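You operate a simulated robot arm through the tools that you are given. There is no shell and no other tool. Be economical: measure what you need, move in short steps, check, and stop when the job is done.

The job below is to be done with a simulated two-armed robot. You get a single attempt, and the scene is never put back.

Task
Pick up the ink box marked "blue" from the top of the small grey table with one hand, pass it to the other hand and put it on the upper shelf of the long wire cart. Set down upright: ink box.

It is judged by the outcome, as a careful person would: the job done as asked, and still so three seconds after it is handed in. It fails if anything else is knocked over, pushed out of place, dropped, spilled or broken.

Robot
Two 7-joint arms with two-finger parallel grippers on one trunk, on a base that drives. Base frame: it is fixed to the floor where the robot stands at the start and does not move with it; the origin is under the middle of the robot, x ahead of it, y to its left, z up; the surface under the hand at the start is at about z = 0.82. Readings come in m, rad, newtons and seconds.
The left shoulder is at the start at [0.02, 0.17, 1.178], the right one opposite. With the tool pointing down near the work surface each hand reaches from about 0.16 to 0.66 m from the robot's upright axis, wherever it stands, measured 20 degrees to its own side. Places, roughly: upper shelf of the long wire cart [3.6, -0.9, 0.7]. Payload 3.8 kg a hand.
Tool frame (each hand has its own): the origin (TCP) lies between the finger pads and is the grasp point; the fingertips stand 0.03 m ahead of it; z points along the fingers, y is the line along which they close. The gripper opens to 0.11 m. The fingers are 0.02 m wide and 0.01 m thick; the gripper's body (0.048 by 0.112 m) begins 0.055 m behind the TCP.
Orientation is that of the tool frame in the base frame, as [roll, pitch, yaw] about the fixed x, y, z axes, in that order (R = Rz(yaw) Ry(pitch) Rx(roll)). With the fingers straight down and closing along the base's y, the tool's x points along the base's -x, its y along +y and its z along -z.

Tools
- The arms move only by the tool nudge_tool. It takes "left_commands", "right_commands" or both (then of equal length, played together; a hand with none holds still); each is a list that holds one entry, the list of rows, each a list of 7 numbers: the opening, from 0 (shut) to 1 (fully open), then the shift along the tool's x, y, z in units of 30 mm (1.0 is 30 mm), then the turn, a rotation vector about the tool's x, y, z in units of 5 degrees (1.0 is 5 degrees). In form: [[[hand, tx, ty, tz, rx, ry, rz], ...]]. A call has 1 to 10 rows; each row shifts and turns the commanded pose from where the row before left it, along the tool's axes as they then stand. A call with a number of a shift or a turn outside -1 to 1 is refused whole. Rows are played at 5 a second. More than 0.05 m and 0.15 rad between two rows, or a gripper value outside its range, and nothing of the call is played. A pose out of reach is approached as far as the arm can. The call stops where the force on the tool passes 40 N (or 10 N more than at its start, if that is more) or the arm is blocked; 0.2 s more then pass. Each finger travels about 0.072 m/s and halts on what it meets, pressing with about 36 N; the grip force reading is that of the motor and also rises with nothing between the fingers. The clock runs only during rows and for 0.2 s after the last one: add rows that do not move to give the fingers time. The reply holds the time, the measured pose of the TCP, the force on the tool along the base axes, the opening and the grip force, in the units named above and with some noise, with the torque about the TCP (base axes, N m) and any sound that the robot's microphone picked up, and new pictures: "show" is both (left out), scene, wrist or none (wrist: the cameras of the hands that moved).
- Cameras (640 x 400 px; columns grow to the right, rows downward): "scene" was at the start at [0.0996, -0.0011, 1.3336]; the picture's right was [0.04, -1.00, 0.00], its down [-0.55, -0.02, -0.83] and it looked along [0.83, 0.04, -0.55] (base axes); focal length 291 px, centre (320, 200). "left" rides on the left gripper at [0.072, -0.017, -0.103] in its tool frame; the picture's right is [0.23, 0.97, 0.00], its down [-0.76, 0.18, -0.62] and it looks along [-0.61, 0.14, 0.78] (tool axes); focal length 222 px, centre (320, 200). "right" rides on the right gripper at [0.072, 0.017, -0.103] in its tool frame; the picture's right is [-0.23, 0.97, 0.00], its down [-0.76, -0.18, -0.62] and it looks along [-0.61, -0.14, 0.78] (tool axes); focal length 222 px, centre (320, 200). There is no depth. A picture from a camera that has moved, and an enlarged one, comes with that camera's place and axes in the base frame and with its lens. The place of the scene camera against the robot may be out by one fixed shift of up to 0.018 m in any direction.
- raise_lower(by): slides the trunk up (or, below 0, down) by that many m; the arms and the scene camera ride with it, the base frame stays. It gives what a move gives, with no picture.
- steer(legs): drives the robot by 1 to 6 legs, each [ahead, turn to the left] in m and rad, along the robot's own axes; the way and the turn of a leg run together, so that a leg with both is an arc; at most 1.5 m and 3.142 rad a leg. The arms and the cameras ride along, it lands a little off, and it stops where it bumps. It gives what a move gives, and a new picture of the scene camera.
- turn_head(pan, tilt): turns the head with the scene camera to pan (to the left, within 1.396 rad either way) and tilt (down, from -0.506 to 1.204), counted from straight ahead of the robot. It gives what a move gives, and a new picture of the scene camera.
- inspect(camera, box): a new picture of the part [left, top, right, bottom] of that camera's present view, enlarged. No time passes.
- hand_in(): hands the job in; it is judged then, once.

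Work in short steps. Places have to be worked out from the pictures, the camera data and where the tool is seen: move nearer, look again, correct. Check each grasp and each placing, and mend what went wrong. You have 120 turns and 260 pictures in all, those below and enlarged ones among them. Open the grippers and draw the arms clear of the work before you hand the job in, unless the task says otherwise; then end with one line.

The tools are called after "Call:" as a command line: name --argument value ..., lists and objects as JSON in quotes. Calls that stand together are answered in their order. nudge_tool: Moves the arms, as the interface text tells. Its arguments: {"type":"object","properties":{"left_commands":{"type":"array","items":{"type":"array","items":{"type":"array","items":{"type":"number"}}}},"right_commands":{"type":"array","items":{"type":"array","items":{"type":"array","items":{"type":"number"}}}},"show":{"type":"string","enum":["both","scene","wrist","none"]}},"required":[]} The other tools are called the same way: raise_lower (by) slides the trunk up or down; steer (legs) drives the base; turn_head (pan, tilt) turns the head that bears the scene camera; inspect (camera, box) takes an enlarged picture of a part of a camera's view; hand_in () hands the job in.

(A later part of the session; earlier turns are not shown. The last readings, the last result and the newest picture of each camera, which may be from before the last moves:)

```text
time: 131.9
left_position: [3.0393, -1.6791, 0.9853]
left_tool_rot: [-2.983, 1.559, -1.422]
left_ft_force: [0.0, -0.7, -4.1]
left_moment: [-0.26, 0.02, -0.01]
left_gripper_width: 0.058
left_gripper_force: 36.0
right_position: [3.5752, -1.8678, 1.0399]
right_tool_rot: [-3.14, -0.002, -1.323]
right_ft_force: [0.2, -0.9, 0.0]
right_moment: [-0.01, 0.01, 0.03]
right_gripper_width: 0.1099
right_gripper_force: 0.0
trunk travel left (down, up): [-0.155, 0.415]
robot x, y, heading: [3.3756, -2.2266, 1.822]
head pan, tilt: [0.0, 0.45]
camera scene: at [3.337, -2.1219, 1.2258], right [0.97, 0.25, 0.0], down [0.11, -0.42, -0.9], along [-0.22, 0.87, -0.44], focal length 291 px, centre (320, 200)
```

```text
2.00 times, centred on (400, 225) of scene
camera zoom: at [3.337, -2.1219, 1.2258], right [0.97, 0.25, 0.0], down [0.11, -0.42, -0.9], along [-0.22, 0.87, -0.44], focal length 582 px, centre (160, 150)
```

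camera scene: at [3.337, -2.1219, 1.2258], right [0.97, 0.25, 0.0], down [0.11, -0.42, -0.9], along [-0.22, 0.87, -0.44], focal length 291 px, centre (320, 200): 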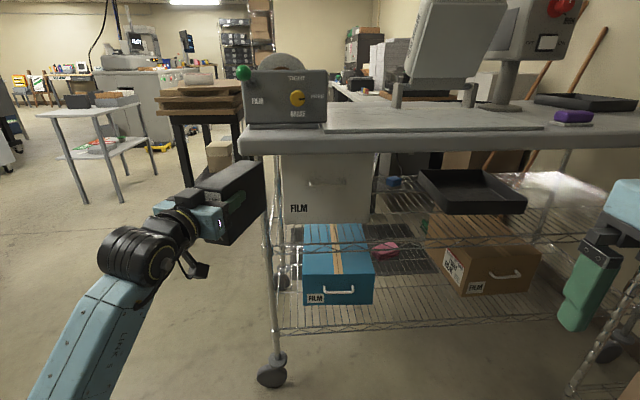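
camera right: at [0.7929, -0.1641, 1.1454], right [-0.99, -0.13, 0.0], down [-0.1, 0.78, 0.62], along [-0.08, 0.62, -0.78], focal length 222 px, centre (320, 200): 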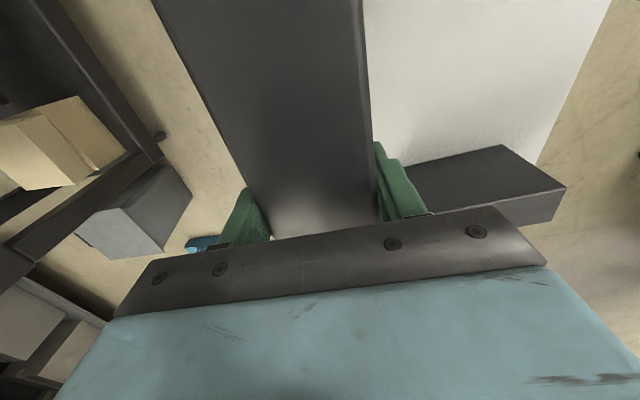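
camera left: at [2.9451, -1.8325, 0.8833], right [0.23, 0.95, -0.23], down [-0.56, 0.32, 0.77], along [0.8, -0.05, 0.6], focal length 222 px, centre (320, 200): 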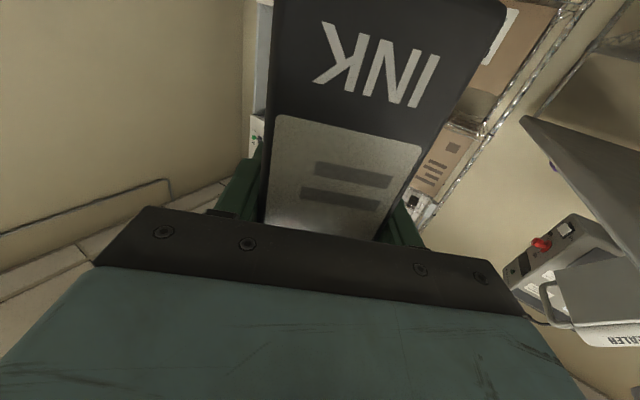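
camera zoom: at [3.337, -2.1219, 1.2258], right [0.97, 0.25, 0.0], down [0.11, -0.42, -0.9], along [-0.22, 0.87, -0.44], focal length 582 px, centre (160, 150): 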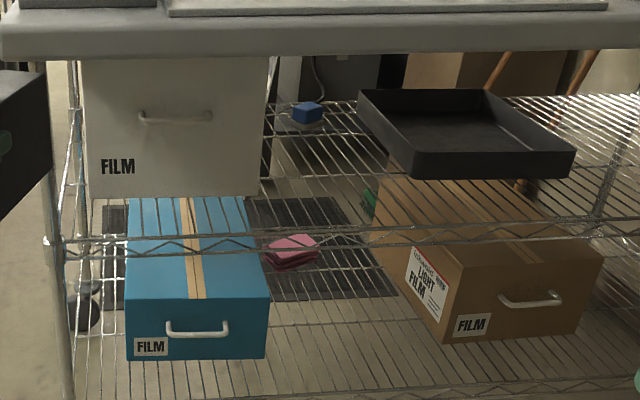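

The rail is at z≈0.70, with a clear gap about 0.3 m wide between the white box and the black tray. I'll reposition by turning left and reversing, so the box stays away from the rack, then face the shelf.

Call:
steer --legs '[[0, 1.77], [-0.38, 0], [0, -1.847]]'

Call:
turn_head --pan -0.7 --tilt 0.5

```text
time: 142.8
left_position: [3.4342, -1.5003, 0.9816]
left_tool_rot: [-2.515, 1.548, -1.057]
left_ft_force: [0.0, 0.1, -5.2]
left_moment: [-0.28, 0.01, 0.02]
left_gripper_width: 0.0578
left_gripper_force: 36.0
right_position: [3.9432, -1.7408, 1.0418]
right_tool_rot: [-3.126, -0.001, -1.394]
right_ft_force: [0.7, 0.1, -0.1]
right_moment: [0.0, 0.01, 0.02]
right_gripper_width: 0.1102
right_gripper_force: 0.1
trunk travel left (down, up): [-0.155, 0.415]
robot x, y, heading: [3.7193, -2.0774, 1.727]
head pan, tilt: [0.0, 0.45]
stopped in leg 3: the robot was blocked; the commanded pose is now the measured one
camera scene: at [3.6821, -1.9706, 1.226], right [0.99, 0.16, 0.01], down [0.08, -0.43, -0.9], along [-0.14, 0.89, -0.44], focal length 291 px, centre (320, 200)
```

scene: 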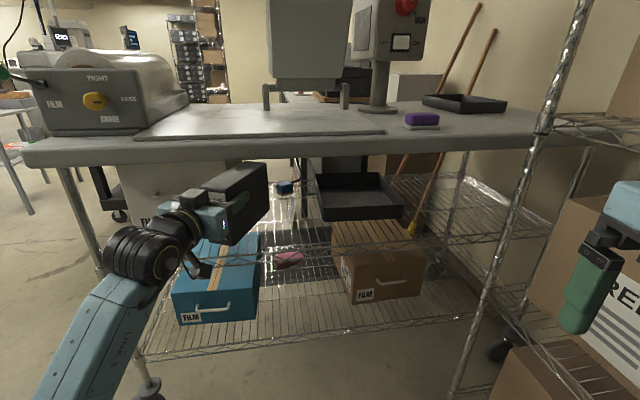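

```text
time: 143.9
left_position: [3.4327, -1.4988, 0.9817]
left_tool_rot: [-2.382, 1.552, -0.92]
left_ft_force: [-0.1, -0.3, -5.5]
left_moment: [-0.29, 0.0, 0.02]
left_gripper_width: 0.0578
left_gripper_force: 35.9
right_position: [3.9434, -1.7414, 1.0405]
right_tool_rot: [-3.127, -0.004, -1.4]
right_ft_force: [0.1, 0.0, -0.5]
right_moment: [0.02, -0.04, 0.01]
right_gripper_width: 0.1099
right_gripper_force: 0.2
trunk travel left (down, up): [-0.155, 0.415]
robot x, y, heading: [3.7211, -2.08, 1.725]
head pan, tilt: [-0.7, 0.499]
camera scene: at [3.7437, -1.9836, 1.2218], right [0.86, -0.52, 0.01], down [-0.24, -0.41, -0.88], along [0.46, 0.75, -0.47], focal length 291 px, centre (320, 200)
```

scene: 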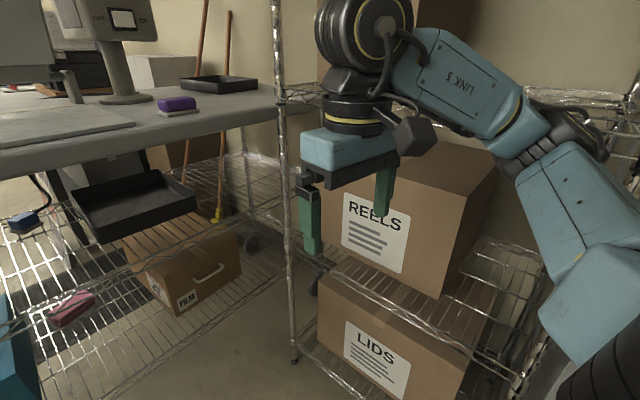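

Blocked again; the right elbow is apparently at the rack. I'll look further right to see the contact.

Call:
turn_head --pan -1.3 --tilt 0.4

```text
time: 144.9
left_position: [3.4332, -1.4993, 0.9832]
left_tool_rot: [-2.373, 1.551, -0.913]
left_ft_force: [0.1, -0.8, -6.1]
left_moment: [-0.27, 0.07, -0.02]
left_gripper_width: 0.0579
left_gripper_force: 36.4
right_position: [3.9435, -1.7402, 1.04]
right_tool_rot: [-3.129, -0.004, -1.398]
right_ft_force: [-0.4, 0.1, 0.8]
right_moment: [0.0, -0.03, 0.01]
right_gripper_width: 0.1101
right_gripper_force: 0.0
trunk travel left (down, up): [-0.155, 0.415]
robot x, y, heading: [3.7219, -2.0721, 1.728]
head pan, tilt: [-1.3, 0.4]
camera scene: at [3.7808, -2.0232, 1.2313], right [0.41, -0.91, 0.0], down [-0.34, -0.16, -0.92], along [0.84, 0.38, -0.38], focal length 291 px, centre (320, 200)
```

scene: 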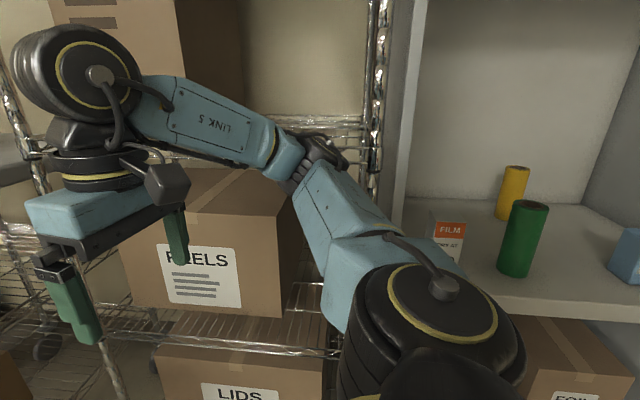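

The right elbow touches the shelf unit's side. I'll undo the turn, shift about 0.25 m to -x, then face the cart at about 85° so the right arm stays clear.

Call:
steer --legs '[[0, 1.45], [0.245, 0], [0, -1.69]]'

Call:
turn_head --pan 0.0 --tilt 0.45

```text
time: 153.4
left_position: [3.1539, -1.5439, 0.9883]
left_tool_rot: [-2.736, 1.565, -1.197]
left_ft_force: [5.1, -14.1, -0.8]
left_moment: [0.46, 0.16, -0.21]
left_gripper_width: 0.0579
left_gripper_force: 36.4
right_position: [3.6808, -1.7358, 1.0382]
right_tool_rot: [-3.137, 0.0, -1.315]
right_ft_force: [-0.2, -0.8, 0.6]
right_moment: [-0.03, 0.03, 0.01]
right_gripper_width: 0.11
right_gripper_force: 0.0
trunk travel left (down, up): [-0.155, 0.415]
robot x, y, heading: [3.4781, -2.0914, 1.814]
head pan, tilt: [-1.3, 0.4]
stopped in leg 3: the force on the tool passed its limit at 108 N (the readings are from after the stop); the commanded pose is now the measured one
camera scene: at [3.544, -2.0309, 1.2307], right [0.49, -0.87, 0.0], down [-0.34, -0.19, -0.92], along [0.8, 0.46, -0.39], focal length 291 px, centre (320, 200)
```

scene: 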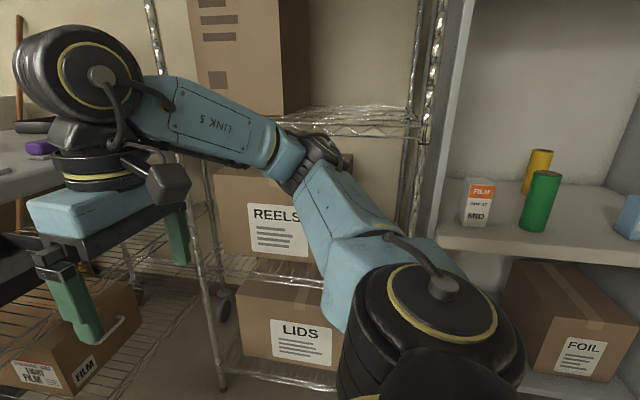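

```text
time: 154.9
left_position: [3.1558, -1.5435, 0.989]
left_tool_rot: [-2.843, 1.564, -1.305]
left_ft_force: [10.3, -22.2, -2.3]
left_moment: [0.45, 0.2, -0.63]
left_gripper_width: 0.0579
left_gripper_force: 35.9
right_position: [3.6804, -1.7356, 1.0393]
right_tool_rot: [-3.139, 0.002, -1.315]
right_ft_force: [-0.2, -0.4, 0.4]
right_moment: [0.0, 0.01, 0.02]
right_gripper_width: 0.11
right_gripper_force: 0.0
trunk travel left (down, up): [-0.155, 0.415]
robot x, y, heading: [3.4775, -2.0916, 1.818]
head pan, tilt: [0.0, 0.45]
camera scene: at [3.4422, -1.988, 1.2261], right [0.97, 0.24, 0.0], down [0.1, -0.42, -0.9], along [-0.22, 0.87, -0.43], focal length 291 px, centre (320, 200)
```

scene: 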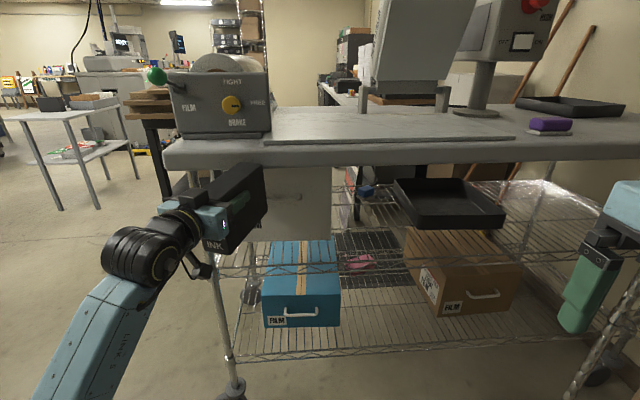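

The box tip touched the cart's top edge while I was turning. I'll back off at once and inspect the grip and the cart.

Call:
steer --legs '[[0, 0.08], [-0.15, 0]]'

Call:
nudge_tool --left_commands '[[[0, 0, 0, 0, 0, 0, 0]]]' --show "wrist"

Call:
inspect --camera "scene" --box '[100, 120, 340, 300]'

```text
time: 156.7
left_position: [3.1562, -1.7103, 0.9868]
left_tool_rot: [-2.833, 1.56, -1.209]
left_ft_force: [0.0, 0.4, -4.4]
left_moment: [-0.18, -0.01, -0.03]
left_gripper_width: 0.0579
left_gripper_force: 36.2
right_position: [3.6965, -1.8579, 1.0391]
right_tool_rot: [-3.138, -0.001, -1.233]
right_ft_force: [-0.1, 0.3, 0.1]
right_moment: [0.03, -0.02, 0.0]
right_gripper_width: 0.1101
right_gripper_force: 0.0
trunk travel left (down, up): [-0.155, 0.415]
robot x, y, heading: [3.5275, -2.2304, 1.901]
head pan, tilt: [0.0, 0.45]
camera scene: at [3.4794, -2.1284, 1.2259], right [0.95, 0.32, 0.0], down [0.14, -0.41, -0.9], along [-0.29, 0.85, -0.43], focal length 291 px, centre (320, 200)
```

scene: 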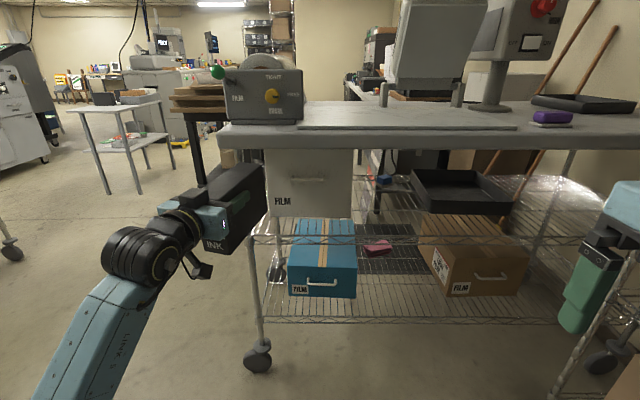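

```text
time: 157.1
left_position: [3.1556, -1.7111, 0.9849]
left_tool_rot: [-2.887, 1.56, -1.261]
left_ft_force: [0.3, 0.2, -4.7]
left_moment: [-0.15, 0.01, 0.02]
left_gripper_width: 0.0579
left_gripper_force: 35.7
right_position: [3.6969, -1.858, 1.0375]
right_tool_rot: [-3.138, -0.002, -1.233]
right_ft_force: [0.0, -0.1, -0.6]
right_moment: [0.0, 0.01, 0.0]
right_gripper_width: 0.1099
right_gripper_force: 0.0
trunk travel left (down, up): [-0.155, 0.415]
robot x, y, heading: [3.5277, -2.2297, 1.899]
head pan, tilt: [0.0, 0.45]
camera left: at [3.1793, -1.8146, 0.9144], right [-0.97, -0.06, -0.23], down [-0.15, -0.62, 0.77], along [-0.19, 0.78, 0.6], focal length 222 px, centre (320, 200)
```

left: 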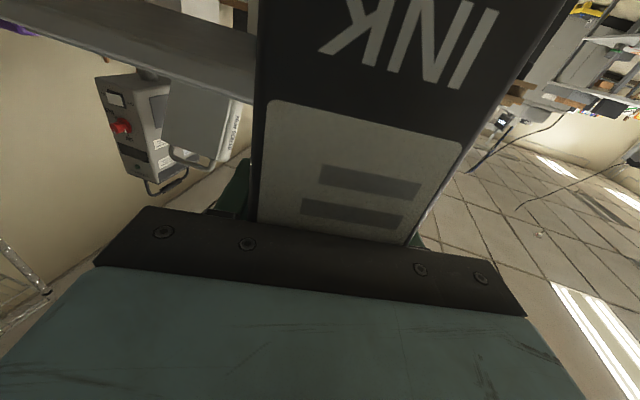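

```text
2.22 times, centred on (220, 210) of scene
camera zoom: at [3.4793, -2.1278, 1.2258], right [0.95, 0.32, 0.0], down [0.14, -0.41, -0.9], along [-0.29, 0.85, -0.44], focal length 646 px, centre (542, 178)
```

zoom: 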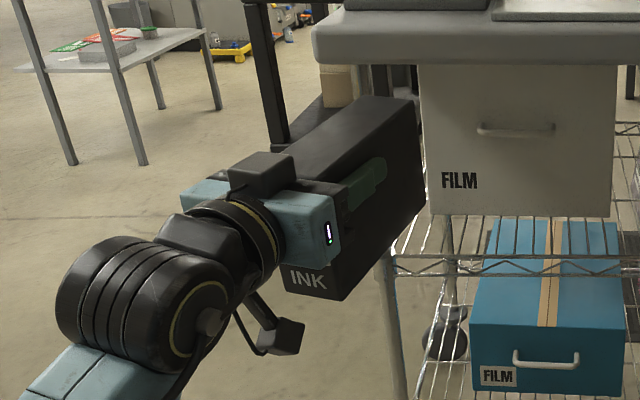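

The box slid about 1 cm toward the palm but is still firmly held and level. Nothing on the cart has visibly moved. I'll shift about 6 cm sideways with a turn-reverse-turn, staying back from the cart, and face it at 92°.

Call:
steer --legs '[[0, 0.72], [-0.07, 0], [0, -1.012]]'

```text
time: 162.6
left_position: [3.3732, -1.6645, 0.9862]
left_tool_rot: [-2.874, 1.561, -1.524]
left_ft_force: [0.9, 0.1, -4.4]
left_moment: [-0.16, 0.06, -0.02]
left_gripper_width: 0.0578
left_gripper_force: 36.3
right_position: [3.854, -1.9528, 1.0374]
right_tool_rot: [-3.137, -0.002, -1.506]
right_ft_force: [0.4, 0.5, -0.7]
right_moment: [0.01, -0.01, -0.01]
right_gripper_width: 0.1099
right_gripper_force: 0.1
trunk travel left (down, up): [-0.155, 0.415]
robot x, y, heading: [3.5911, -2.2604, 1.622]
head pan, tilt: [0.0, 0.45]
camera scene: at [3.5715, -2.1567, 1.2258], right [1.0, 0.05, 0.0], down [0.02, -0.43, -0.9], along [-0.05, 0.9, -0.44], focal length 291 px, centre (320, 200)
```

scene: 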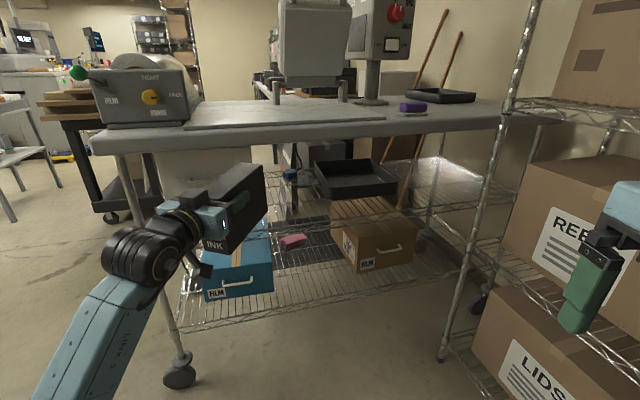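

Aligned: a drive of about 0.41 m ahead puts the hand at the target gap. I'll tuck the right hand inward, lower the trunk fully, and look.

Call:
nudge_tool --right_commands '[[[1, 0, 0.8, 0, 0, 0, 0], [1, 0, 0.8, 0, 0, 0, 0], [1, 0, 0.8, 0, 0, 0, 0]]]' --show "none"

Call:
raise_lower --by -0.15

Call:
turn_head --pan -0.7 --tilt 0.4

Call:
turn_head --pan 0.15 --tilt 0.4

```text
time: 163.4
left_position: [3.3716, -1.6645, 0.9868]
left_tool_rot: [-2.859, 1.559, -1.512]
left_ft_force: [-0.4, -0.1, -5.2]
left_moment: [-0.16, 0.05, -0.02]
left_gripper_width: 0.0581
left_gripper_force: 36.2
right_position: [3.7779, -1.9579, 1.0372]
right_tool_rot: [-3.139, -0.003, -1.506]
right_ft_force: [0.9, -0.1, 0.7]
right_moment: [0.03, 0.02, 0.0]
right_gripper_width: 0.1099
right_gripper_force: 0.0
trunk travel left (down, up): [-0.155, 0.415]
robot x, y, heading: [3.5871, -2.2674, 1.624]
head pan, tilt: [0.0, 0.45]
```

```text
time: 165.2
left_position: [3.3718, -1.6643, 0.8363]
left_tool_rot: [-2.859, 1.561, -1.508]
left_ft_force: [0.4, 0.2, -4.2]
left_moment: [-0.17, 0.04, 0.01]
left_gripper_width: 0.0578
left_gripper_force: 35.9
right_position: [3.7808, -1.9575, 0.8879]
right_tool_rot: [-3.138, -0.001, -1.507]
right_ft_force: [-0.9, 0.2, 0.0]
right_moment: [0.0, 0.0, -0.01]
right_gripper_width: 0.1101
right_gripper_force: 0.0
trunk travel left (down, up): [-0.005, 0.565]
robot x, y, heading: [3.5875, -2.2633, 1.629]
head pan, tilt: [0.0, 0.45]
```

```text
time: 166.3
left_position: [3.373, -1.6652, 0.8364]
left_tool_rot: [-2.871, 1.56, -1.522]
left_ft_force: [-0.2, -0.4, -4.4]
left_moment: [-0.15, 0.03, 0.01]
left_gripper_width: 0.058
left_gripper_force: 35.9
right_position: [3.7804, -1.9564, 0.8878]
right_tool_rot: [-3.137, -0.003, -1.505]
right_ft_force: [0.2, -0.2, 0.4]
right_moment: [0.01, 0.02, 0.0]
right_gripper_width: 0.11
right_gripper_force: 0.1
trunk travel left (down, up): [-0.005, 0.565]
robot x, y, heading: [3.5862, -2.2644, 1.625]
head pan, tilt: [-0.7, 0.4]
camera scene: at [3.632, -2.1745, 1.0805], right [0.8, -0.6, 0.0], down [-0.23, -0.31, -0.92], along [0.55, 0.74, -0.39], focal length 291 px, centre (320, 200)
```

scene: 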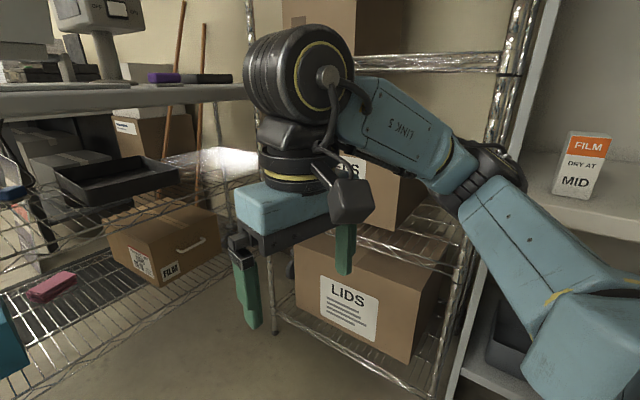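

```text
time: 167.4
left_position: [3.3722, -1.6641, 0.836]
left_tool_rot: [-2.869, 1.56, -1.519]
left_ft_force: [-0.2, 0.4, -5.1]
left_moment: [-0.17, 0.04, 0.03]
left_gripper_width: 0.0577
left_gripper_force: 36.3
right_position: [3.7806, -1.9574, 0.8869]
right_tool_rot: [-3.138, -0.002, -1.509]
right_ft_force: [0.6, 0.5, -0.7]
right_moment: [0.04, 0.01, 0.01]
right_gripper_width: 0.11
right_gripper_force: 0.0
trunk travel left (down, up): [-0.005, 0.565]
robot x, y, heading: [3.5877, -2.2629, 1.627]
head pan, tilt: [0.15, 0.4]
camera scene: at [3.5576, -2.1578, 1.0805], right [0.98, 0.2, 0.0], down [0.08, -0.38, -0.92], along [-0.19, 0.9, -0.39], focal length 291 px, centre (320, 200)
```

scene: 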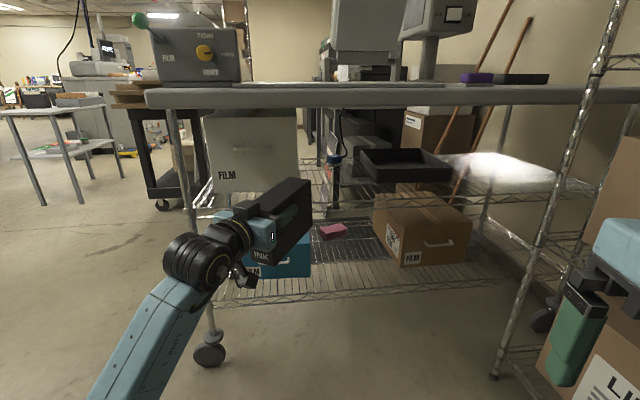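

The rack front runs from about (4.07,-1.24) to (4.44,-1.87), so my right elbow should clear by around 0.1 m. I'll drive the first 0.25 m and check.

Call:
steer --legs '[[0.25, 0]]'

```text
time: 169.2
left_position: [3.3551, -1.415, 0.8367]
left_tool_rot: [-2.871, 1.559, -1.513]
left_ft_force: [-0.2, 0.2, -4.1]
left_moment: [-0.16, 0.06, 0.02]
left_gripper_width: 0.058
left_gripper_force: 35.7
right_position: [3.7636, -1.7079, 0.8877]
right_tool_rot: [-3.139, 0.0, -1.502]
right_ft_force: [-0.1, -0.4, -0.2]
right_moment: [-0.03, 0.01, -0.01]
right_gripper_width: 0.1099
right_gripper_force: 0.0
trunk travel left (down, up): [-0.005, 0.565]
robot x, y, heading: [3.5732, -2.0181, 1.632]
head pan, tilt: [0.15, 0.4]
camera scene: at [3.5429, -1.9087, 1.0805], right [0.98, 0.21, 0.0], down [0.08, -0.38, -0.92], along [-0.19, 0.9, -0.39], focal length 291 px, centre (320, 200)
```

scene: 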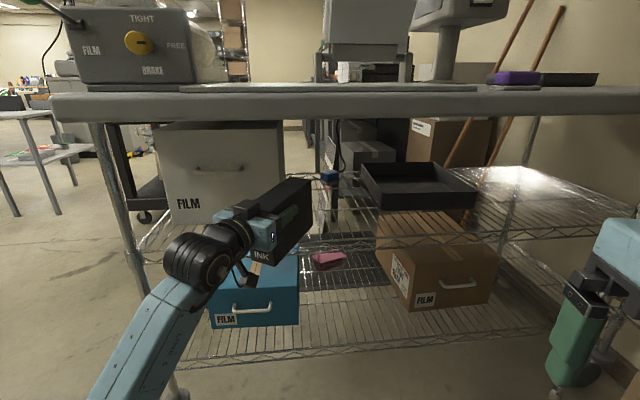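

The box is just before the shelf. I'll zoom to check the rail line, heights and the white box.

Call:
inspect --camera "scene" --box '[140, 110, 400, 290]'

```text
2.22 times, centred on (270, 200) of scene
camera zoom: at [3.5429, -1.9087, 1.0805], right [0.98, 0.21, 0.0], down [0.08, -0.38, -0.92], along [-0.19, 0.9, -0.39], focal length 646 px, centre (431, 200)
```

zoom: 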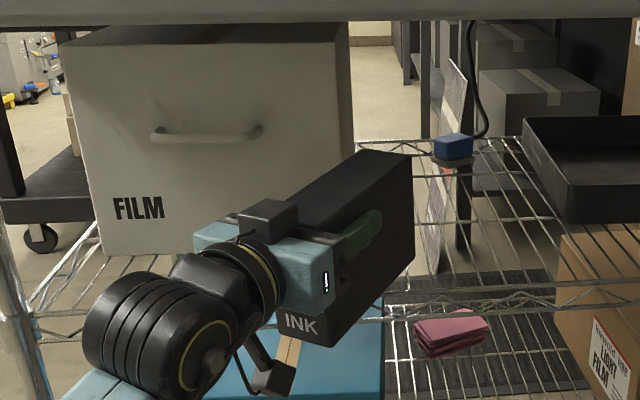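

The rail line matches my estimate. I'll shift the hand 4 cm right for more clearance to the white box before inserting.

Call:
nudge_tool --left_commands '[[[0, 0, -0.7, 0, 0.4, 0, 0], [0, 0, -0.7, 0, 0.4, 0, 0]]]' --show "none"

Call:
steer --legs '[[0.165, 0]]'

```text
time: 169.8
left_position: [3.3949, -1.4258, 0.8361]
left_tool_rot: [-2.831, 1.558, -1.545]
left_ft_force: [0.6, 0.6, -3.9]
left_moment: [-0.16, 0.04, 0.0]
left_gripper_width: 0.0576
left_gripper_force: 36.3
right_position: [3.7653, -1.7088, 0.8874]
right_tool_rot: [-3.137, 0.0, -1.502]
right_ft_force: [-0.2, -0.1, -0.2]
right_moment: [-0.01, 0.04, 0.03]
right_gripper_width: 0.1096
right_gripper_force: 0.1
trunk travel left (down, up): [-0.005, 0.565]
robot x, y, heading: [3.5773, -2.0154, 1.628]
head pan, tilt: [0.15, 0.4]
```

```text
time: 171.3
left_position: [3.3858, -1.261, 0.8359]
left_tool_rot: [-2.809, 1.561, -1.525]
left_ft_force: [0.1, 0.1, -5.9]
left_moment: [-0.16, 0.04, 0.02]
left_gripper_width: 0.0579
left_gripper_force: 36.3
right_position: [3.7539, -1.5427, 0.8881]
right_tool_rot: [-3.137, -0.002, -1.499]
right_ft_force: [0.2, 0.4, 0.4]
right_moment: [-0.03, 0.01, -0.04]
right_gripper_width: 0.11
right_gripper_force: 0.1
trunk travel left (down, up): [-0.005, 0.565]
robot x, y, heading: [3.5628, -1.8509, 1.634]
head pan, tilt: [0.15, 0.4]
camera scene: at [3.5332, -1.745, 1.0805], right [0.98, 0.21, 0.0], down [0.08, -0.38, -0.92], along [-0.19, 0.9, -0.39], focal length 291 px, centre (320, 200)
```

scene: 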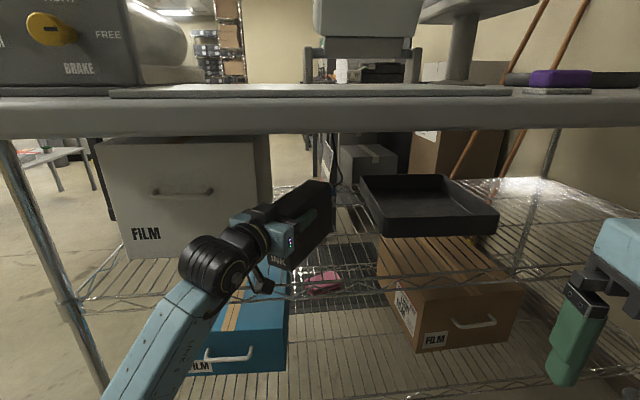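

The box is over the shelf at about 5 cm depth. I'll lower it gently and watch the force.

Call:
nudge_tool --left_commands '[[[0, 0.4, 0, 0.2, 0, 0, 0], [0, 0.4, 0, 0.2, 0, 0, 0], [0, 0.4, 0, 0, 0, 0, 0]]]' --show "both"

```text
time: 172.1
left_position: [3.3865, -1.2496, 0.8011]
left_tool_rot: [-2.736, 1.557, -1.457]
left_ft_force: [0.1, -0.4, -5.0]
left_moment: [-0.15, 0.05, 0.02]
left_gripper_width: 0.0582
left_gripper_force: 36.1
right_position: [3.7535, -1.5437, 0.8872]
right_tool_rot: [-3.138, -0.002, -1.499]
right_ft_force: [0.7, -0.3, -0.6]
right_moment: [0.01, -0.01, 0.0]
right_gripper_width: 0.1102
right_gripper_force: 0.0
trunk travel left (down, up): [-0.005, 0.565]
robot x, y, heading: [3.5615, -1.8505, 1.63]
head pan, tilt: [0.15, 0.4]
camera scene: at [3.5332, -1.7451, 1.0805], right [0.98, 0.21, 0.0], down [0.08, -0.38, -0.92], along [-0.19, 0.9, -0.39], focal length 291 px, centre (320, 200)
camera left: at [3.3747, -1.3563, 0.7294], right [-0.93, 0.28, -0.23], down [-0.35, -0.54, 0.77], along [0.09, 0.8, 0.6], focal length 222 px, centre (320, 200)
```

scene: 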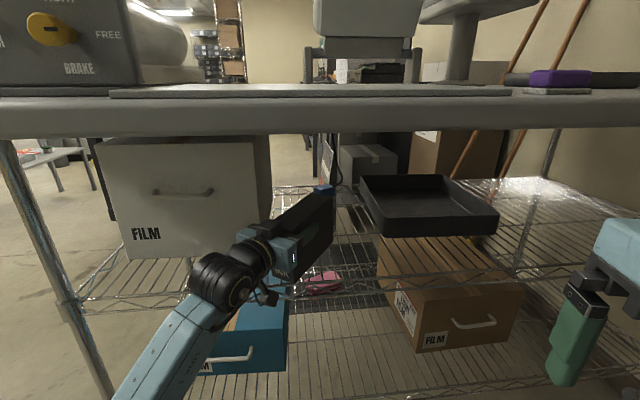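
left: 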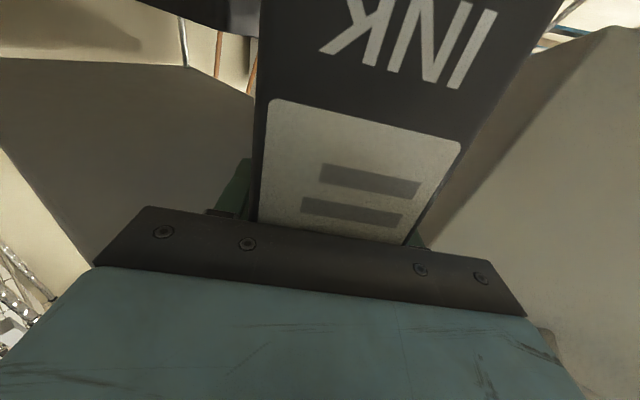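

No contact yet, and the camera is about 4 cm outside the rail. I'll lower in small steps until the weight comes off.

Call:
nudge_tool --left_commands '[[[0, 0.2, 0, 0, 0, 0, 0], [0, 0.2, 0, 0, 0, 0, 0]]]' --show "scene"

```text
time: 172.7
left_position: [3.3878, -1.2516, 0.7953]
left_tool_rot: [-2.721, 1.557, -1.445]
left_ft_force: [0.1, -0.8, -3.7]
left_moment: [-0.21, 0.15, -0.03]
left_gripper_width: 0.0576
left_gripper_force: 35.7
left hand out of reach, approached as far as the arm can: row 2
right_position: [3.7539, -1.5431, 0.8884]
right_tool_rot: [-3.14, -0.002, -1.502]
right_ft_force: [0.3, -0.2, 0.6]
right_moment: [0.01, 0.02, -0.01]
right_gripper_width: 0.1101
right_gripper_force: 0.1
trunk travel left (down, up): [-0.005, 0.565]
robot x, y, heading: [3.5673, -1.8504, 1.629]
head pan, tilt: [0.15, 0.4]
camera scene: at [3.5333, -1.7453, 1.0805], right [0.98, 0.21, 0.0], down [0.08, -0.38, -0.92], along [-0.19, 0.9, -0.39], focal length 291 px, centre (320, 200)
```

scene: 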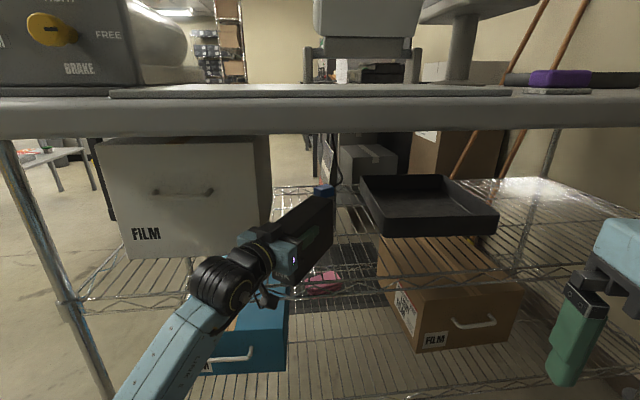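

The force dropped a bit, so it may be touching. I'll zoom on the box's bottom edge.

Call:
inspect --camera "scene" --box '[230, 180, 370, 310]'

Call:
nudge_tool --left_commands '[[[0, 0.2, 0, 0, 0.5, 0, 0], [0, 0.1, 0, 0, 0, 0, 0]]]' --show "none"

```text
3.08 times, centred on (300, 245) of scene
camera zoom: at [3.5333, -1.7453, 1.0805], right [0.98, 0.21, 0.0], down [0.08, -0.38, -0.92], along [-0.19, 0.9, -0.39], focal length 895 px, centre (382, 62)
```

zoom: 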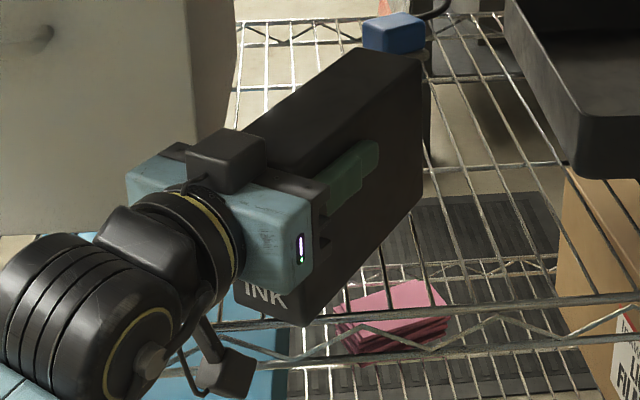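

```text
time: 173.3
left_position: [3.3894, -1.2526, 0.7951]
left_tool_rot: [-0.085, 1.563, 1.156]
left_ft_force: [6.7, 5.1, 33.6]
left_moment: [-1.28, 0.5, 0.15]
left_gripper_width: 0.0575
left_gripper_force: 36.0
right_position: [3.7558, -1.5448, 0.8897]
right_tool_rot: [-3.14, 0.0, -1.504]
right_ft_force: [-0.6, -0.3, -0.9]
right_moment: [0.0, -0.01, 0.01]
right_gripper_width: 0.11
right_gripper_force: 0.2
trunk travel left (down, up): [-0.005, 0.565]
robot x, y, heading: [3.5628, -1.8549, 1.626]
head pan, tilt: [0.15, 0.4]
```

Contact at 33 N: the box is seated. I'll ease the press and open the fingers partway.

Call:
nudge_tool --left_commands '[[[0, -0.12, 0, 0, 0, 0, 0], [0.6, 0, 0, 0, 0, 0, 0], [0.75, 0, 0, 0, 0, 0, 0], [0.75, 0, 0, 0, 0, 0, 0], [0.75, 0, 0, 0, 0, 0, 0]]]' --show "both"

```text
time: 174.5
left_position: [3.3868, -1.2508, 0.7894]
left_tool_rot: [-2.782, 1.558, -1.541]
left_ft_force: [0.3, -0.4, 0.8]
left_moment: [0.02, 0.0, 0.02]
left_gripper_width: 0.0824
left_gripper_force: 0.0
right_position: [3.7552, -1.5439, 0.8876]
right_tool_rot: [-3.137, -0.001, -1.501]
right_ft_force: [-0.4, -0.4, -0.5]
right_moment: [-0.03, -0.01, -0.02]
right_gripper_width: 0.1102
right_gripper_force: 0.0
trunk travel left (down, up): [-0.005, 0.565]
robot x, y, heading: [3.5659, -1.8542, 1.629]
head pan, tilt: [0.15, 0.4]
camera scene: at [3.5334, -1.7455, 1.0805], right [0.98, 0.21, 0.0], down [0.08, -0.38, -0.92], along [-0.19, 0.9, -0.39], focal length 291 px, centre (320, 200)
camera left: at [3.3706, -1.3565, 0.7175], right [-0.92, 0.31, -0.23], down [-0.37, -0.52, 0.77], along [0.12, 0.79, 0.6], focal length 222 px, centre (320, 200)
```

scene: 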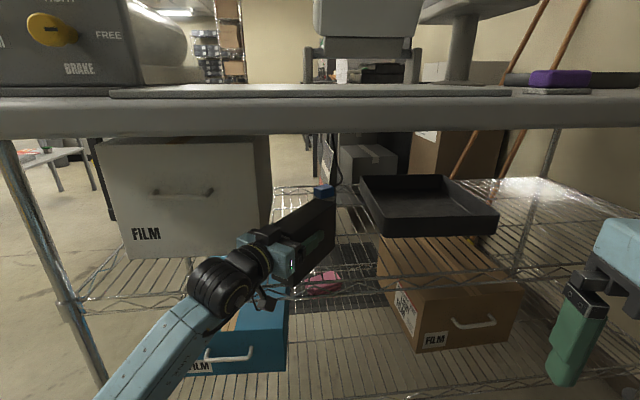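
left: 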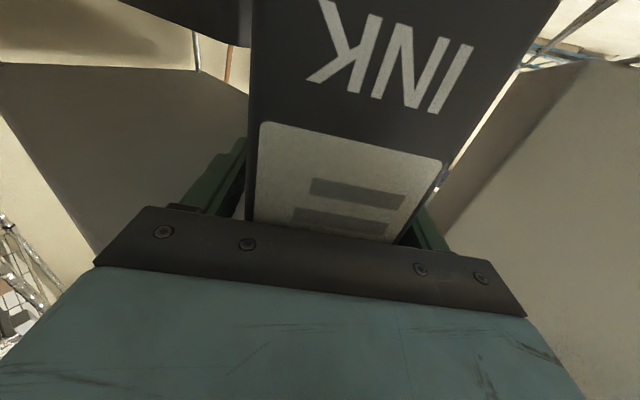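

It is released and standing. Its near corner slightly overhangs the rail, so I'll push it about 2 cm further in with the palm, the fingers guiding.

Call:
nudge_tool --left_commands '[[[0.75, -0.1, 0, 0.3, 0, 0, 0], [0.75, 0, 0, 0.3, 0, 0, 0], [0.75, 0, 0, 0.2, 0, 0, 0]]]' --show "none"

Call:
inspect --camera "scene" --box '[230, 180, 370, 310]'

```text
time: 175.3
left_position: [3.396, -1.2282, 0.7921]
left_tool_rot: [-2.815, 1.559, -1.573]
left_ft_force: [0.3, -0.1, 1.9]
left_moment: [-0.01, -0.04, -0.01]
left_gripper_width: 0.0825
left_gripper_force: 0.0
right_position: [3.7539, -1.5452, 0.8881]
right_tool_rot: [-3.137, 0.0, -1.501]
right_ft_force: [-0.1, 0.3, 0.9]
right_moment: [0.01, -0.01, 0.03]
right_gripper_width: 0.11
right_gripper_force: 0.0
trunk travel left (down, up): [-0.005, 0.565]
robot x, y, heading: [3.5644, -1.8478, 1.635]
head pan, tilt: [0.15, 0.4]
```

```text
3.08 times, centred on (300, 245) of scene
camera zoom: at [3.5333, -1.7456, 1.0805], right [0.98, 0.21, 0.0], down [0.08, -0.38, -0.92], along [-0.19, 0.9, -0.39], focal length 895 px, centre (382, 62)
```

zoom: 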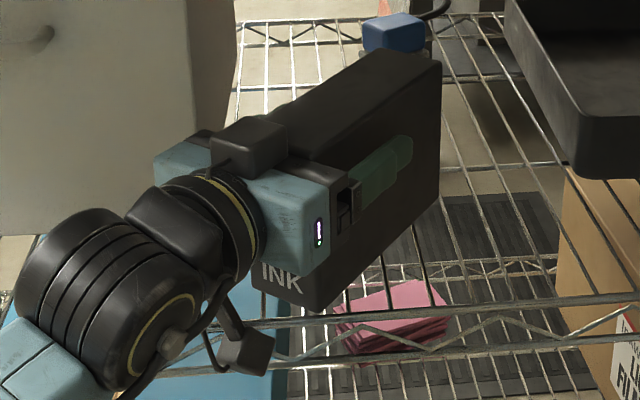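

The near end is now inside the rail. I'll withdraw the hand straight back along its fingers, in steps.

Call:
nudge_tool --left_commands '[[[0.75, 0, 0, -0.5, 0, 0, 0], [0.75, 0, 0, -0.7, 0, 0, 0], [0.75, 0, 0, -0.7, 0, 0, 0]]]'

```text
time: 176.1
left_position: [3.3774, -1.2829, 0.7937]
left_tool_rot: [-2.739, 1.56, -1.497]
left_ft_force: [-0.8, -0.8, 0.3]
left_moment: [0.02, 0.01, 0.01]
left_gripper_width: 0.0825
left_gripper_force: 0.0
right_position: [3.7546, -1.5446, 0.8876]
right_tool_rot: [-3.138, -0.003, -1.502]
right_ft_force: [-1.1, -0.3, 0.6]
right_moment: [-0.02, 0.01, 0.03]
right_gripper_width: 0.1099
right_gripper_force: 0.0
trunk travel left (down, up): [-0.005, 0.565]
robot x, y, heading: [3.5633, -1.8525, 1.632]
head pan, tilt: [0.15, 0.4]
camera scene: at [3.5333, -1.7455, 1.0806], right [0.98, 0.21, 0.0], down [0.08, -0.38, -0.92], along [-0.19, 0.9, -0.39], focal length 291 px, centre (320, 200)
camera left: at [3.3606, -1.3889, 0.7207], right [-0.92, 0.31, -0.23], down [-0.37, -0.52, 0.77], along [0.12, 0.79, 0.6], focal length 222 px, centre (320, 200)
```

scene: 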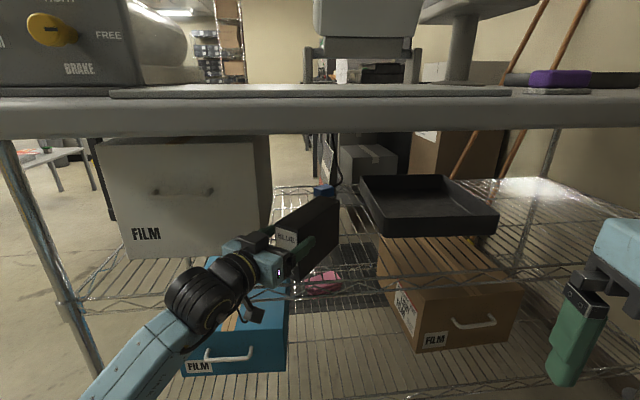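
left: 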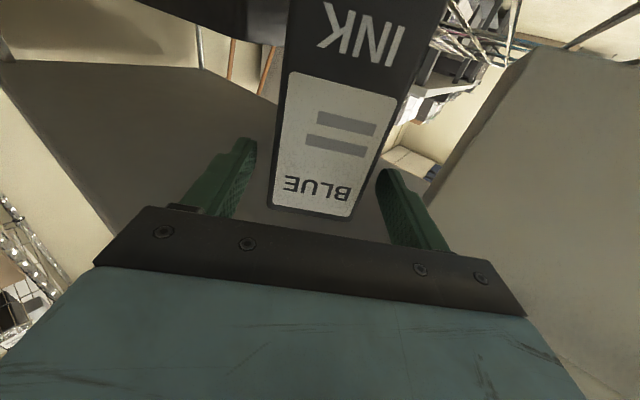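

The box stands free and the fingers are backing off it. I'll continue back.

Call:
nudge_tool --left_commands '[[[0.75, 0, 0, -0.9, 0, 0, 0], [0.75, 0, 0, -0.9, 0, 0, 0], [0.75, 0, 0, -0.5, 0, 0, 0]]]' --show "wrist"

```text
time: 176.9
left_position: [3.3565, -1.3473, 0.7921]
left_tool_rot: [-2.735, 1.558, -1.496]
left_ft_force: [0.4, -0.8, 0.8]
left_moment: [0.04, -0.01, 0.02]
left_gripper_width: 0.0825
left_gripper_force: 0.1
right_position: [3.7549, -1.5445, 0.8871]
right_tool_rot: [-3.139, -0.002, -1.502]
right_ft_force: [0.0, -0.3, 0.6]
right_moment: [-0.02, -0.01, 0.02]
right_gripper_width: 0.1101
right_gripper_force: 0.1
trunk travel left (down, up): [-0.005, 0.565]
robot x, y, heading: [3.5609, -1.8512, 1.63]
head pan, tilt: [0.15, 0.4]
camera left: at [3.3389, -1.4528, 0.7212], right [-0.92, 0.31, -0.23], down [-0.37, -0.52, 0.77], along [0.12, 0.79, 0.6], focal length 222 px, centre (320, 200)
```

left: 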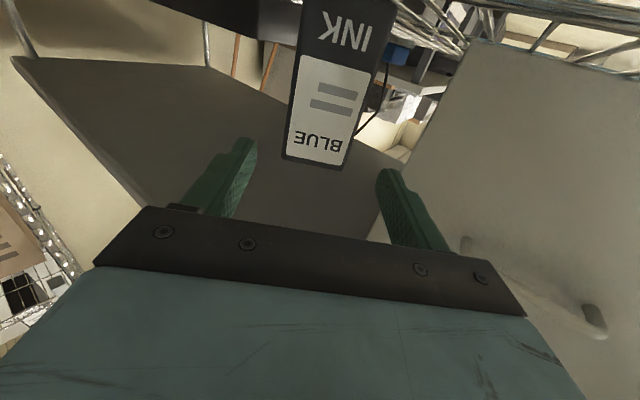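

Fingers are clear. I'll back the base out 0.4 m and look at the placed box.

Call:
steer --legs '[[-0.42, 0]]'

Call:
inspect --camera "scene" --box '[180, 100, 500, 300]'

```text
time: 179.5
left_position: [3.3819, -1.7698, 0.7926]
left_tool_rot: [-2.773, 1.561, -1.536]
left_ft_force: [0.5, -0.2, -0.1]
left_moment: [-0.02, 0.0, 0.01]
left_gripper_width: 0.0825
left_gripper_force: 0.1
right_position: [3.7792, -1.9666, 0.8878]
right_tool_rot: [-3.138, 0.0, -1.503]
right_ft_force: [0.3, 0.3, 1.3]
right_moment: [0.0, 0.0, 0.0]
right_gripper_width: 0.11
right_gripper_force: 0.0
trunk travel left (down, up): [-0.005, 0.565]
robot x, y, heading: [3.589, -2.2736, 1.629]
head pan, tilt: [0.15, 0.4]
camera scene: at [3.558, -2.1674, 1.0805], right [0.98, 0.21, 0.0], down [0.08, -0.38, -0.92], along [-0.19, 0.9, -0.39], focal length 291 px, centre (320, 200)
```

scene: 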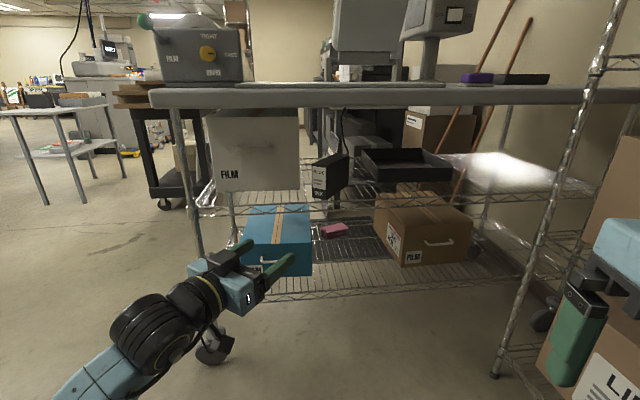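

```text
2.00 times, centred on (340, 200) of scene
camera zoom: at [3.558, -2.1674, 1.0805], right [0.98, 0.21, 0.0], down [0.08, -0.38, -0.92], along [-0.19, 0.9, -0.39], focal length 582 px, centre (280, 200)
```

zoom: 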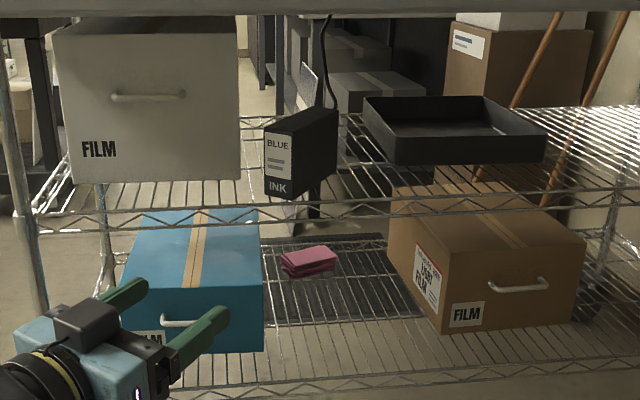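

The blue box stands upright on the upper shelf and nothing else there has moved. Now I'll go back to mend the turned top board: first out of this aisle to open floor.

Call:
steer --legs '[[0, 1.5], [1.45, 0]]'

Call:
raise_lower --by 0.56

Call:
turn_head --pan 0.0 --tilt 0.5

```text
time: 190.4
left_position: [1.5954, -2.4003, 0.7927]
left_tool_rot: [-2.771, 1.558, -0.04]
left_ft_force: [-0.5, -0.5, 0.4]
left_moment: [-0.01, 0.01, -0.02]
left_gripper_width: 0.0828
left_gripper_force: 0.0
right_position: [1.8235, -2.0185, 0.8879]
right_tool_rot: [-3.138, -0.002, -0.01]
right_ft_force: [-0.4, 0.2, -0.1]
right_moment: [-0.02, 0.01, -0.02]
right_gripper_width: 0.1101
right_gripper_force: 0.1
trunk travel left (down, up): [-0.005, 0.565]
robot x, y, heading: [2.1131, -2.2352, 3.123]
head pan, tilt: [0.15, 0.4]
camera scene: at [1.9918, -2.2499, 1.0805], right [-0.13, 0.99, 0.0], down [0.39, 0.05, -0.92], along [-0.91, -0.12, -0.39], focal length 291 px, centre (320, 200)
```

scene: 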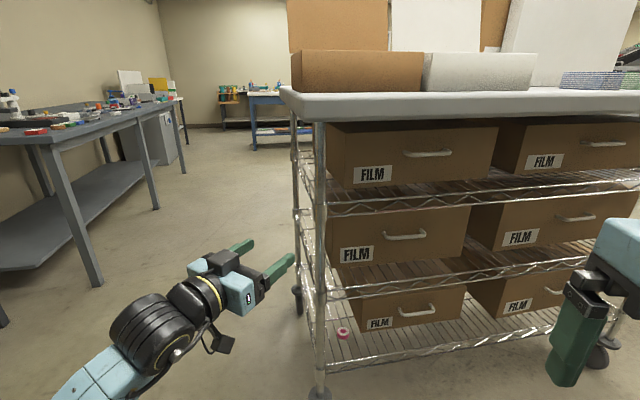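

```text
refused: 0.56 is not a number from -0.4 to 0.4
```

```text
time: 191.1
left_position: [1.5947, -2.4009, 0.7924]
left_tool_rot: [-2.764, 1.557, -0.035]
left_ft_force: [0.3, -0.3, 0.1]
left_moment: [-0.06, -0.02, 0.01]
left_gripper_width: 0.0826
left_gripper_force: 0.1
right_position: [1.8232, -2.0193, 0.8886]
right_tool_rot: [-3.138, -0.002, -0.009]
right_ft_force: [-0.2, 0.5, -0.1]
right_moment: [-0.05, 0.01, -0.02]
right_gripper_width: 0.1101
right_gripper_force: 0.1
trunk travel left (down, up): [-0.005, 0.565]
robot x, y, heading: [2.1148, -2.2325, 3.118]
head pan, tilt: [0.0, 0.499]
camera scene: at [1.9927, -2.2361, 1.0714], right [0.02, 1.0, 0.0], down [0.48, -0.01, -0.88], along [-0.88, 0.02, -0.48], focal length 291 px, centre (320, 200)
```

scene: 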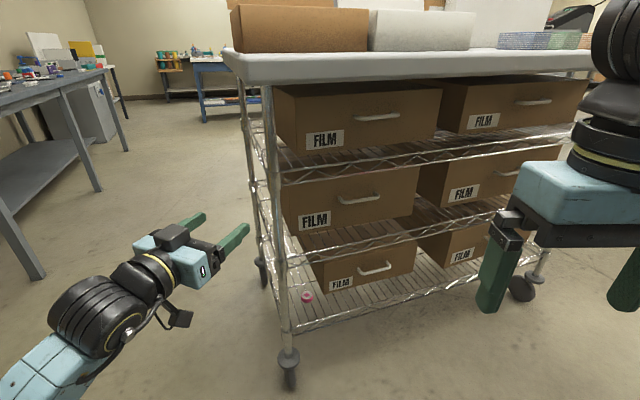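

I'm in front of the FILM cart. I'll raise the trunk in two moves, back off slightly, and turn to face +y.

Call:
raise_lower --by 0.4

Call:
raise_lower --by 0.16

Call:
steer --legs '[[0, -1.55], [0.6, 0]]'

```text
time: 194.9
left_position: [1.595, -2.4007, 1.1934]
left_tool_rot: [-2.771, 1.558, -0.039]
left_ft_force: [0.3, -0.5, 0.3]
left_moment: [-0.03, -0.01, -0.01]
left_gripper_width: 0.0821
left_gripper_force: 0.1
right_position: [1.8238, -2.0181, 1.2875]
right_tool_rot: [-3.139, -0.001, -0.01]
right_ft_force: [-0.8, -0.2, 0.3]
right_moment: [0.0, 0.04, -0.01]
right_gripper_width: 0.11
right_gripper_force: 0.0
trunk travel left (down, up): [-0.405, 0.165]
robot x, y, heading: [2.114, -2.2309, 3.121]
head pan, tilt: [0.0, 0.499]
```

```text
time: 196.8
left_position: [1.595, -2.4011, 1.3524]
left_tool_rot: [-2.779, 1.558, -0.045]
left_ft_force: [0.3, 0.0, 0.4]
left_moment: [-0.02, 0.0, 0.01]
left_gripper_width: 0.0825
left_gripper_force: 0.1
right_position: [1.8225, -2.0174, 1.4479]
right_tool_rot: [-3.138, -0.002, -0.01]
right_ft_force: [-0.2, 0.1, 1.1]
right_moment: [-0.04, 0.02, 0.0]
right_gripper_width: 0.1099
right_gripper_force: 0.1
trunk travel left (down, up): [-0.565, 0.005]
robot x, y, heading: [2.1155, -2.2314, 3.119]
head pan, tilt: [0.0, 0.499]
```

```text
time: 204.0
left_position: [1.9509, -1.114, 1.3528]
left_tool_rot: [-2.769, 1.556, -1.599]
left_ft_force: [0.5, 0.3, -0.6]
left_moment: [-0.02, 0.01, -0.01]
left_gripper_width: 0.0827
left_gripper_force: 0.2
right_position: [2.3361, -1.3403, 1.4476]
right_tool_rot: [-3.139, -0.003, -1.574]
right_ft_force: [0.0, 1.1, -0.1]
right_moment: [0.0, -0.01, 0.02]
right_gripper_width: 0.11
right_gripper_force: 0.1
trunk travel left (down, up): [-0.565, 0.005]
robot x, y, heading: [2.1249, -1.6328, 1.556]
head pan, tilt: [0.0, 0.499]
camera scene: at [2.1152, -1.5254, 1.6314], right [1.0, -0.01, 0.0], down [-0.01, -0.48, -0.88], along [0.01, 0.88, -0.48], focal length 291 px, centre (320, 200)
```

scene: 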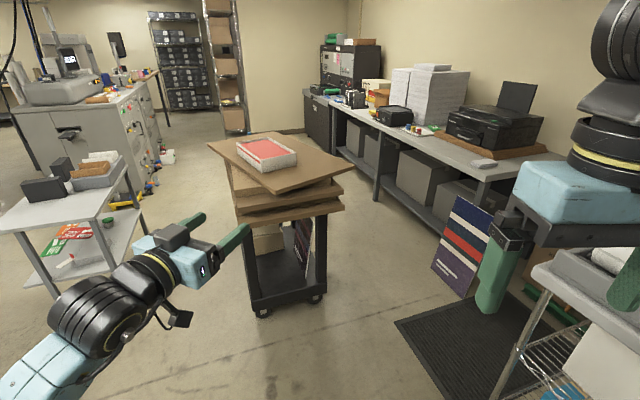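

A clear view of the stack: the top board is visibly turned relative to the ones below. I'll zoom to measure.

Call:
inspect --camera "scene" --box '[190, 120, 370, 240]'

```text
3.33 times, centred on (280, 180) of scene
camera zoom: at [2.1152, -1.5254, 1.6314], right [1.0, -0.01, 0.0], down [-0.01, -0.48, -0.88], along [0.01, 0.88, -0.48], focal length 969 px, centre (453, 267)
```

zoom: 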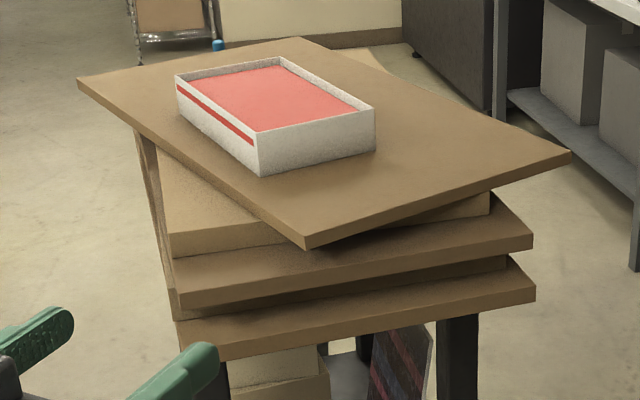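

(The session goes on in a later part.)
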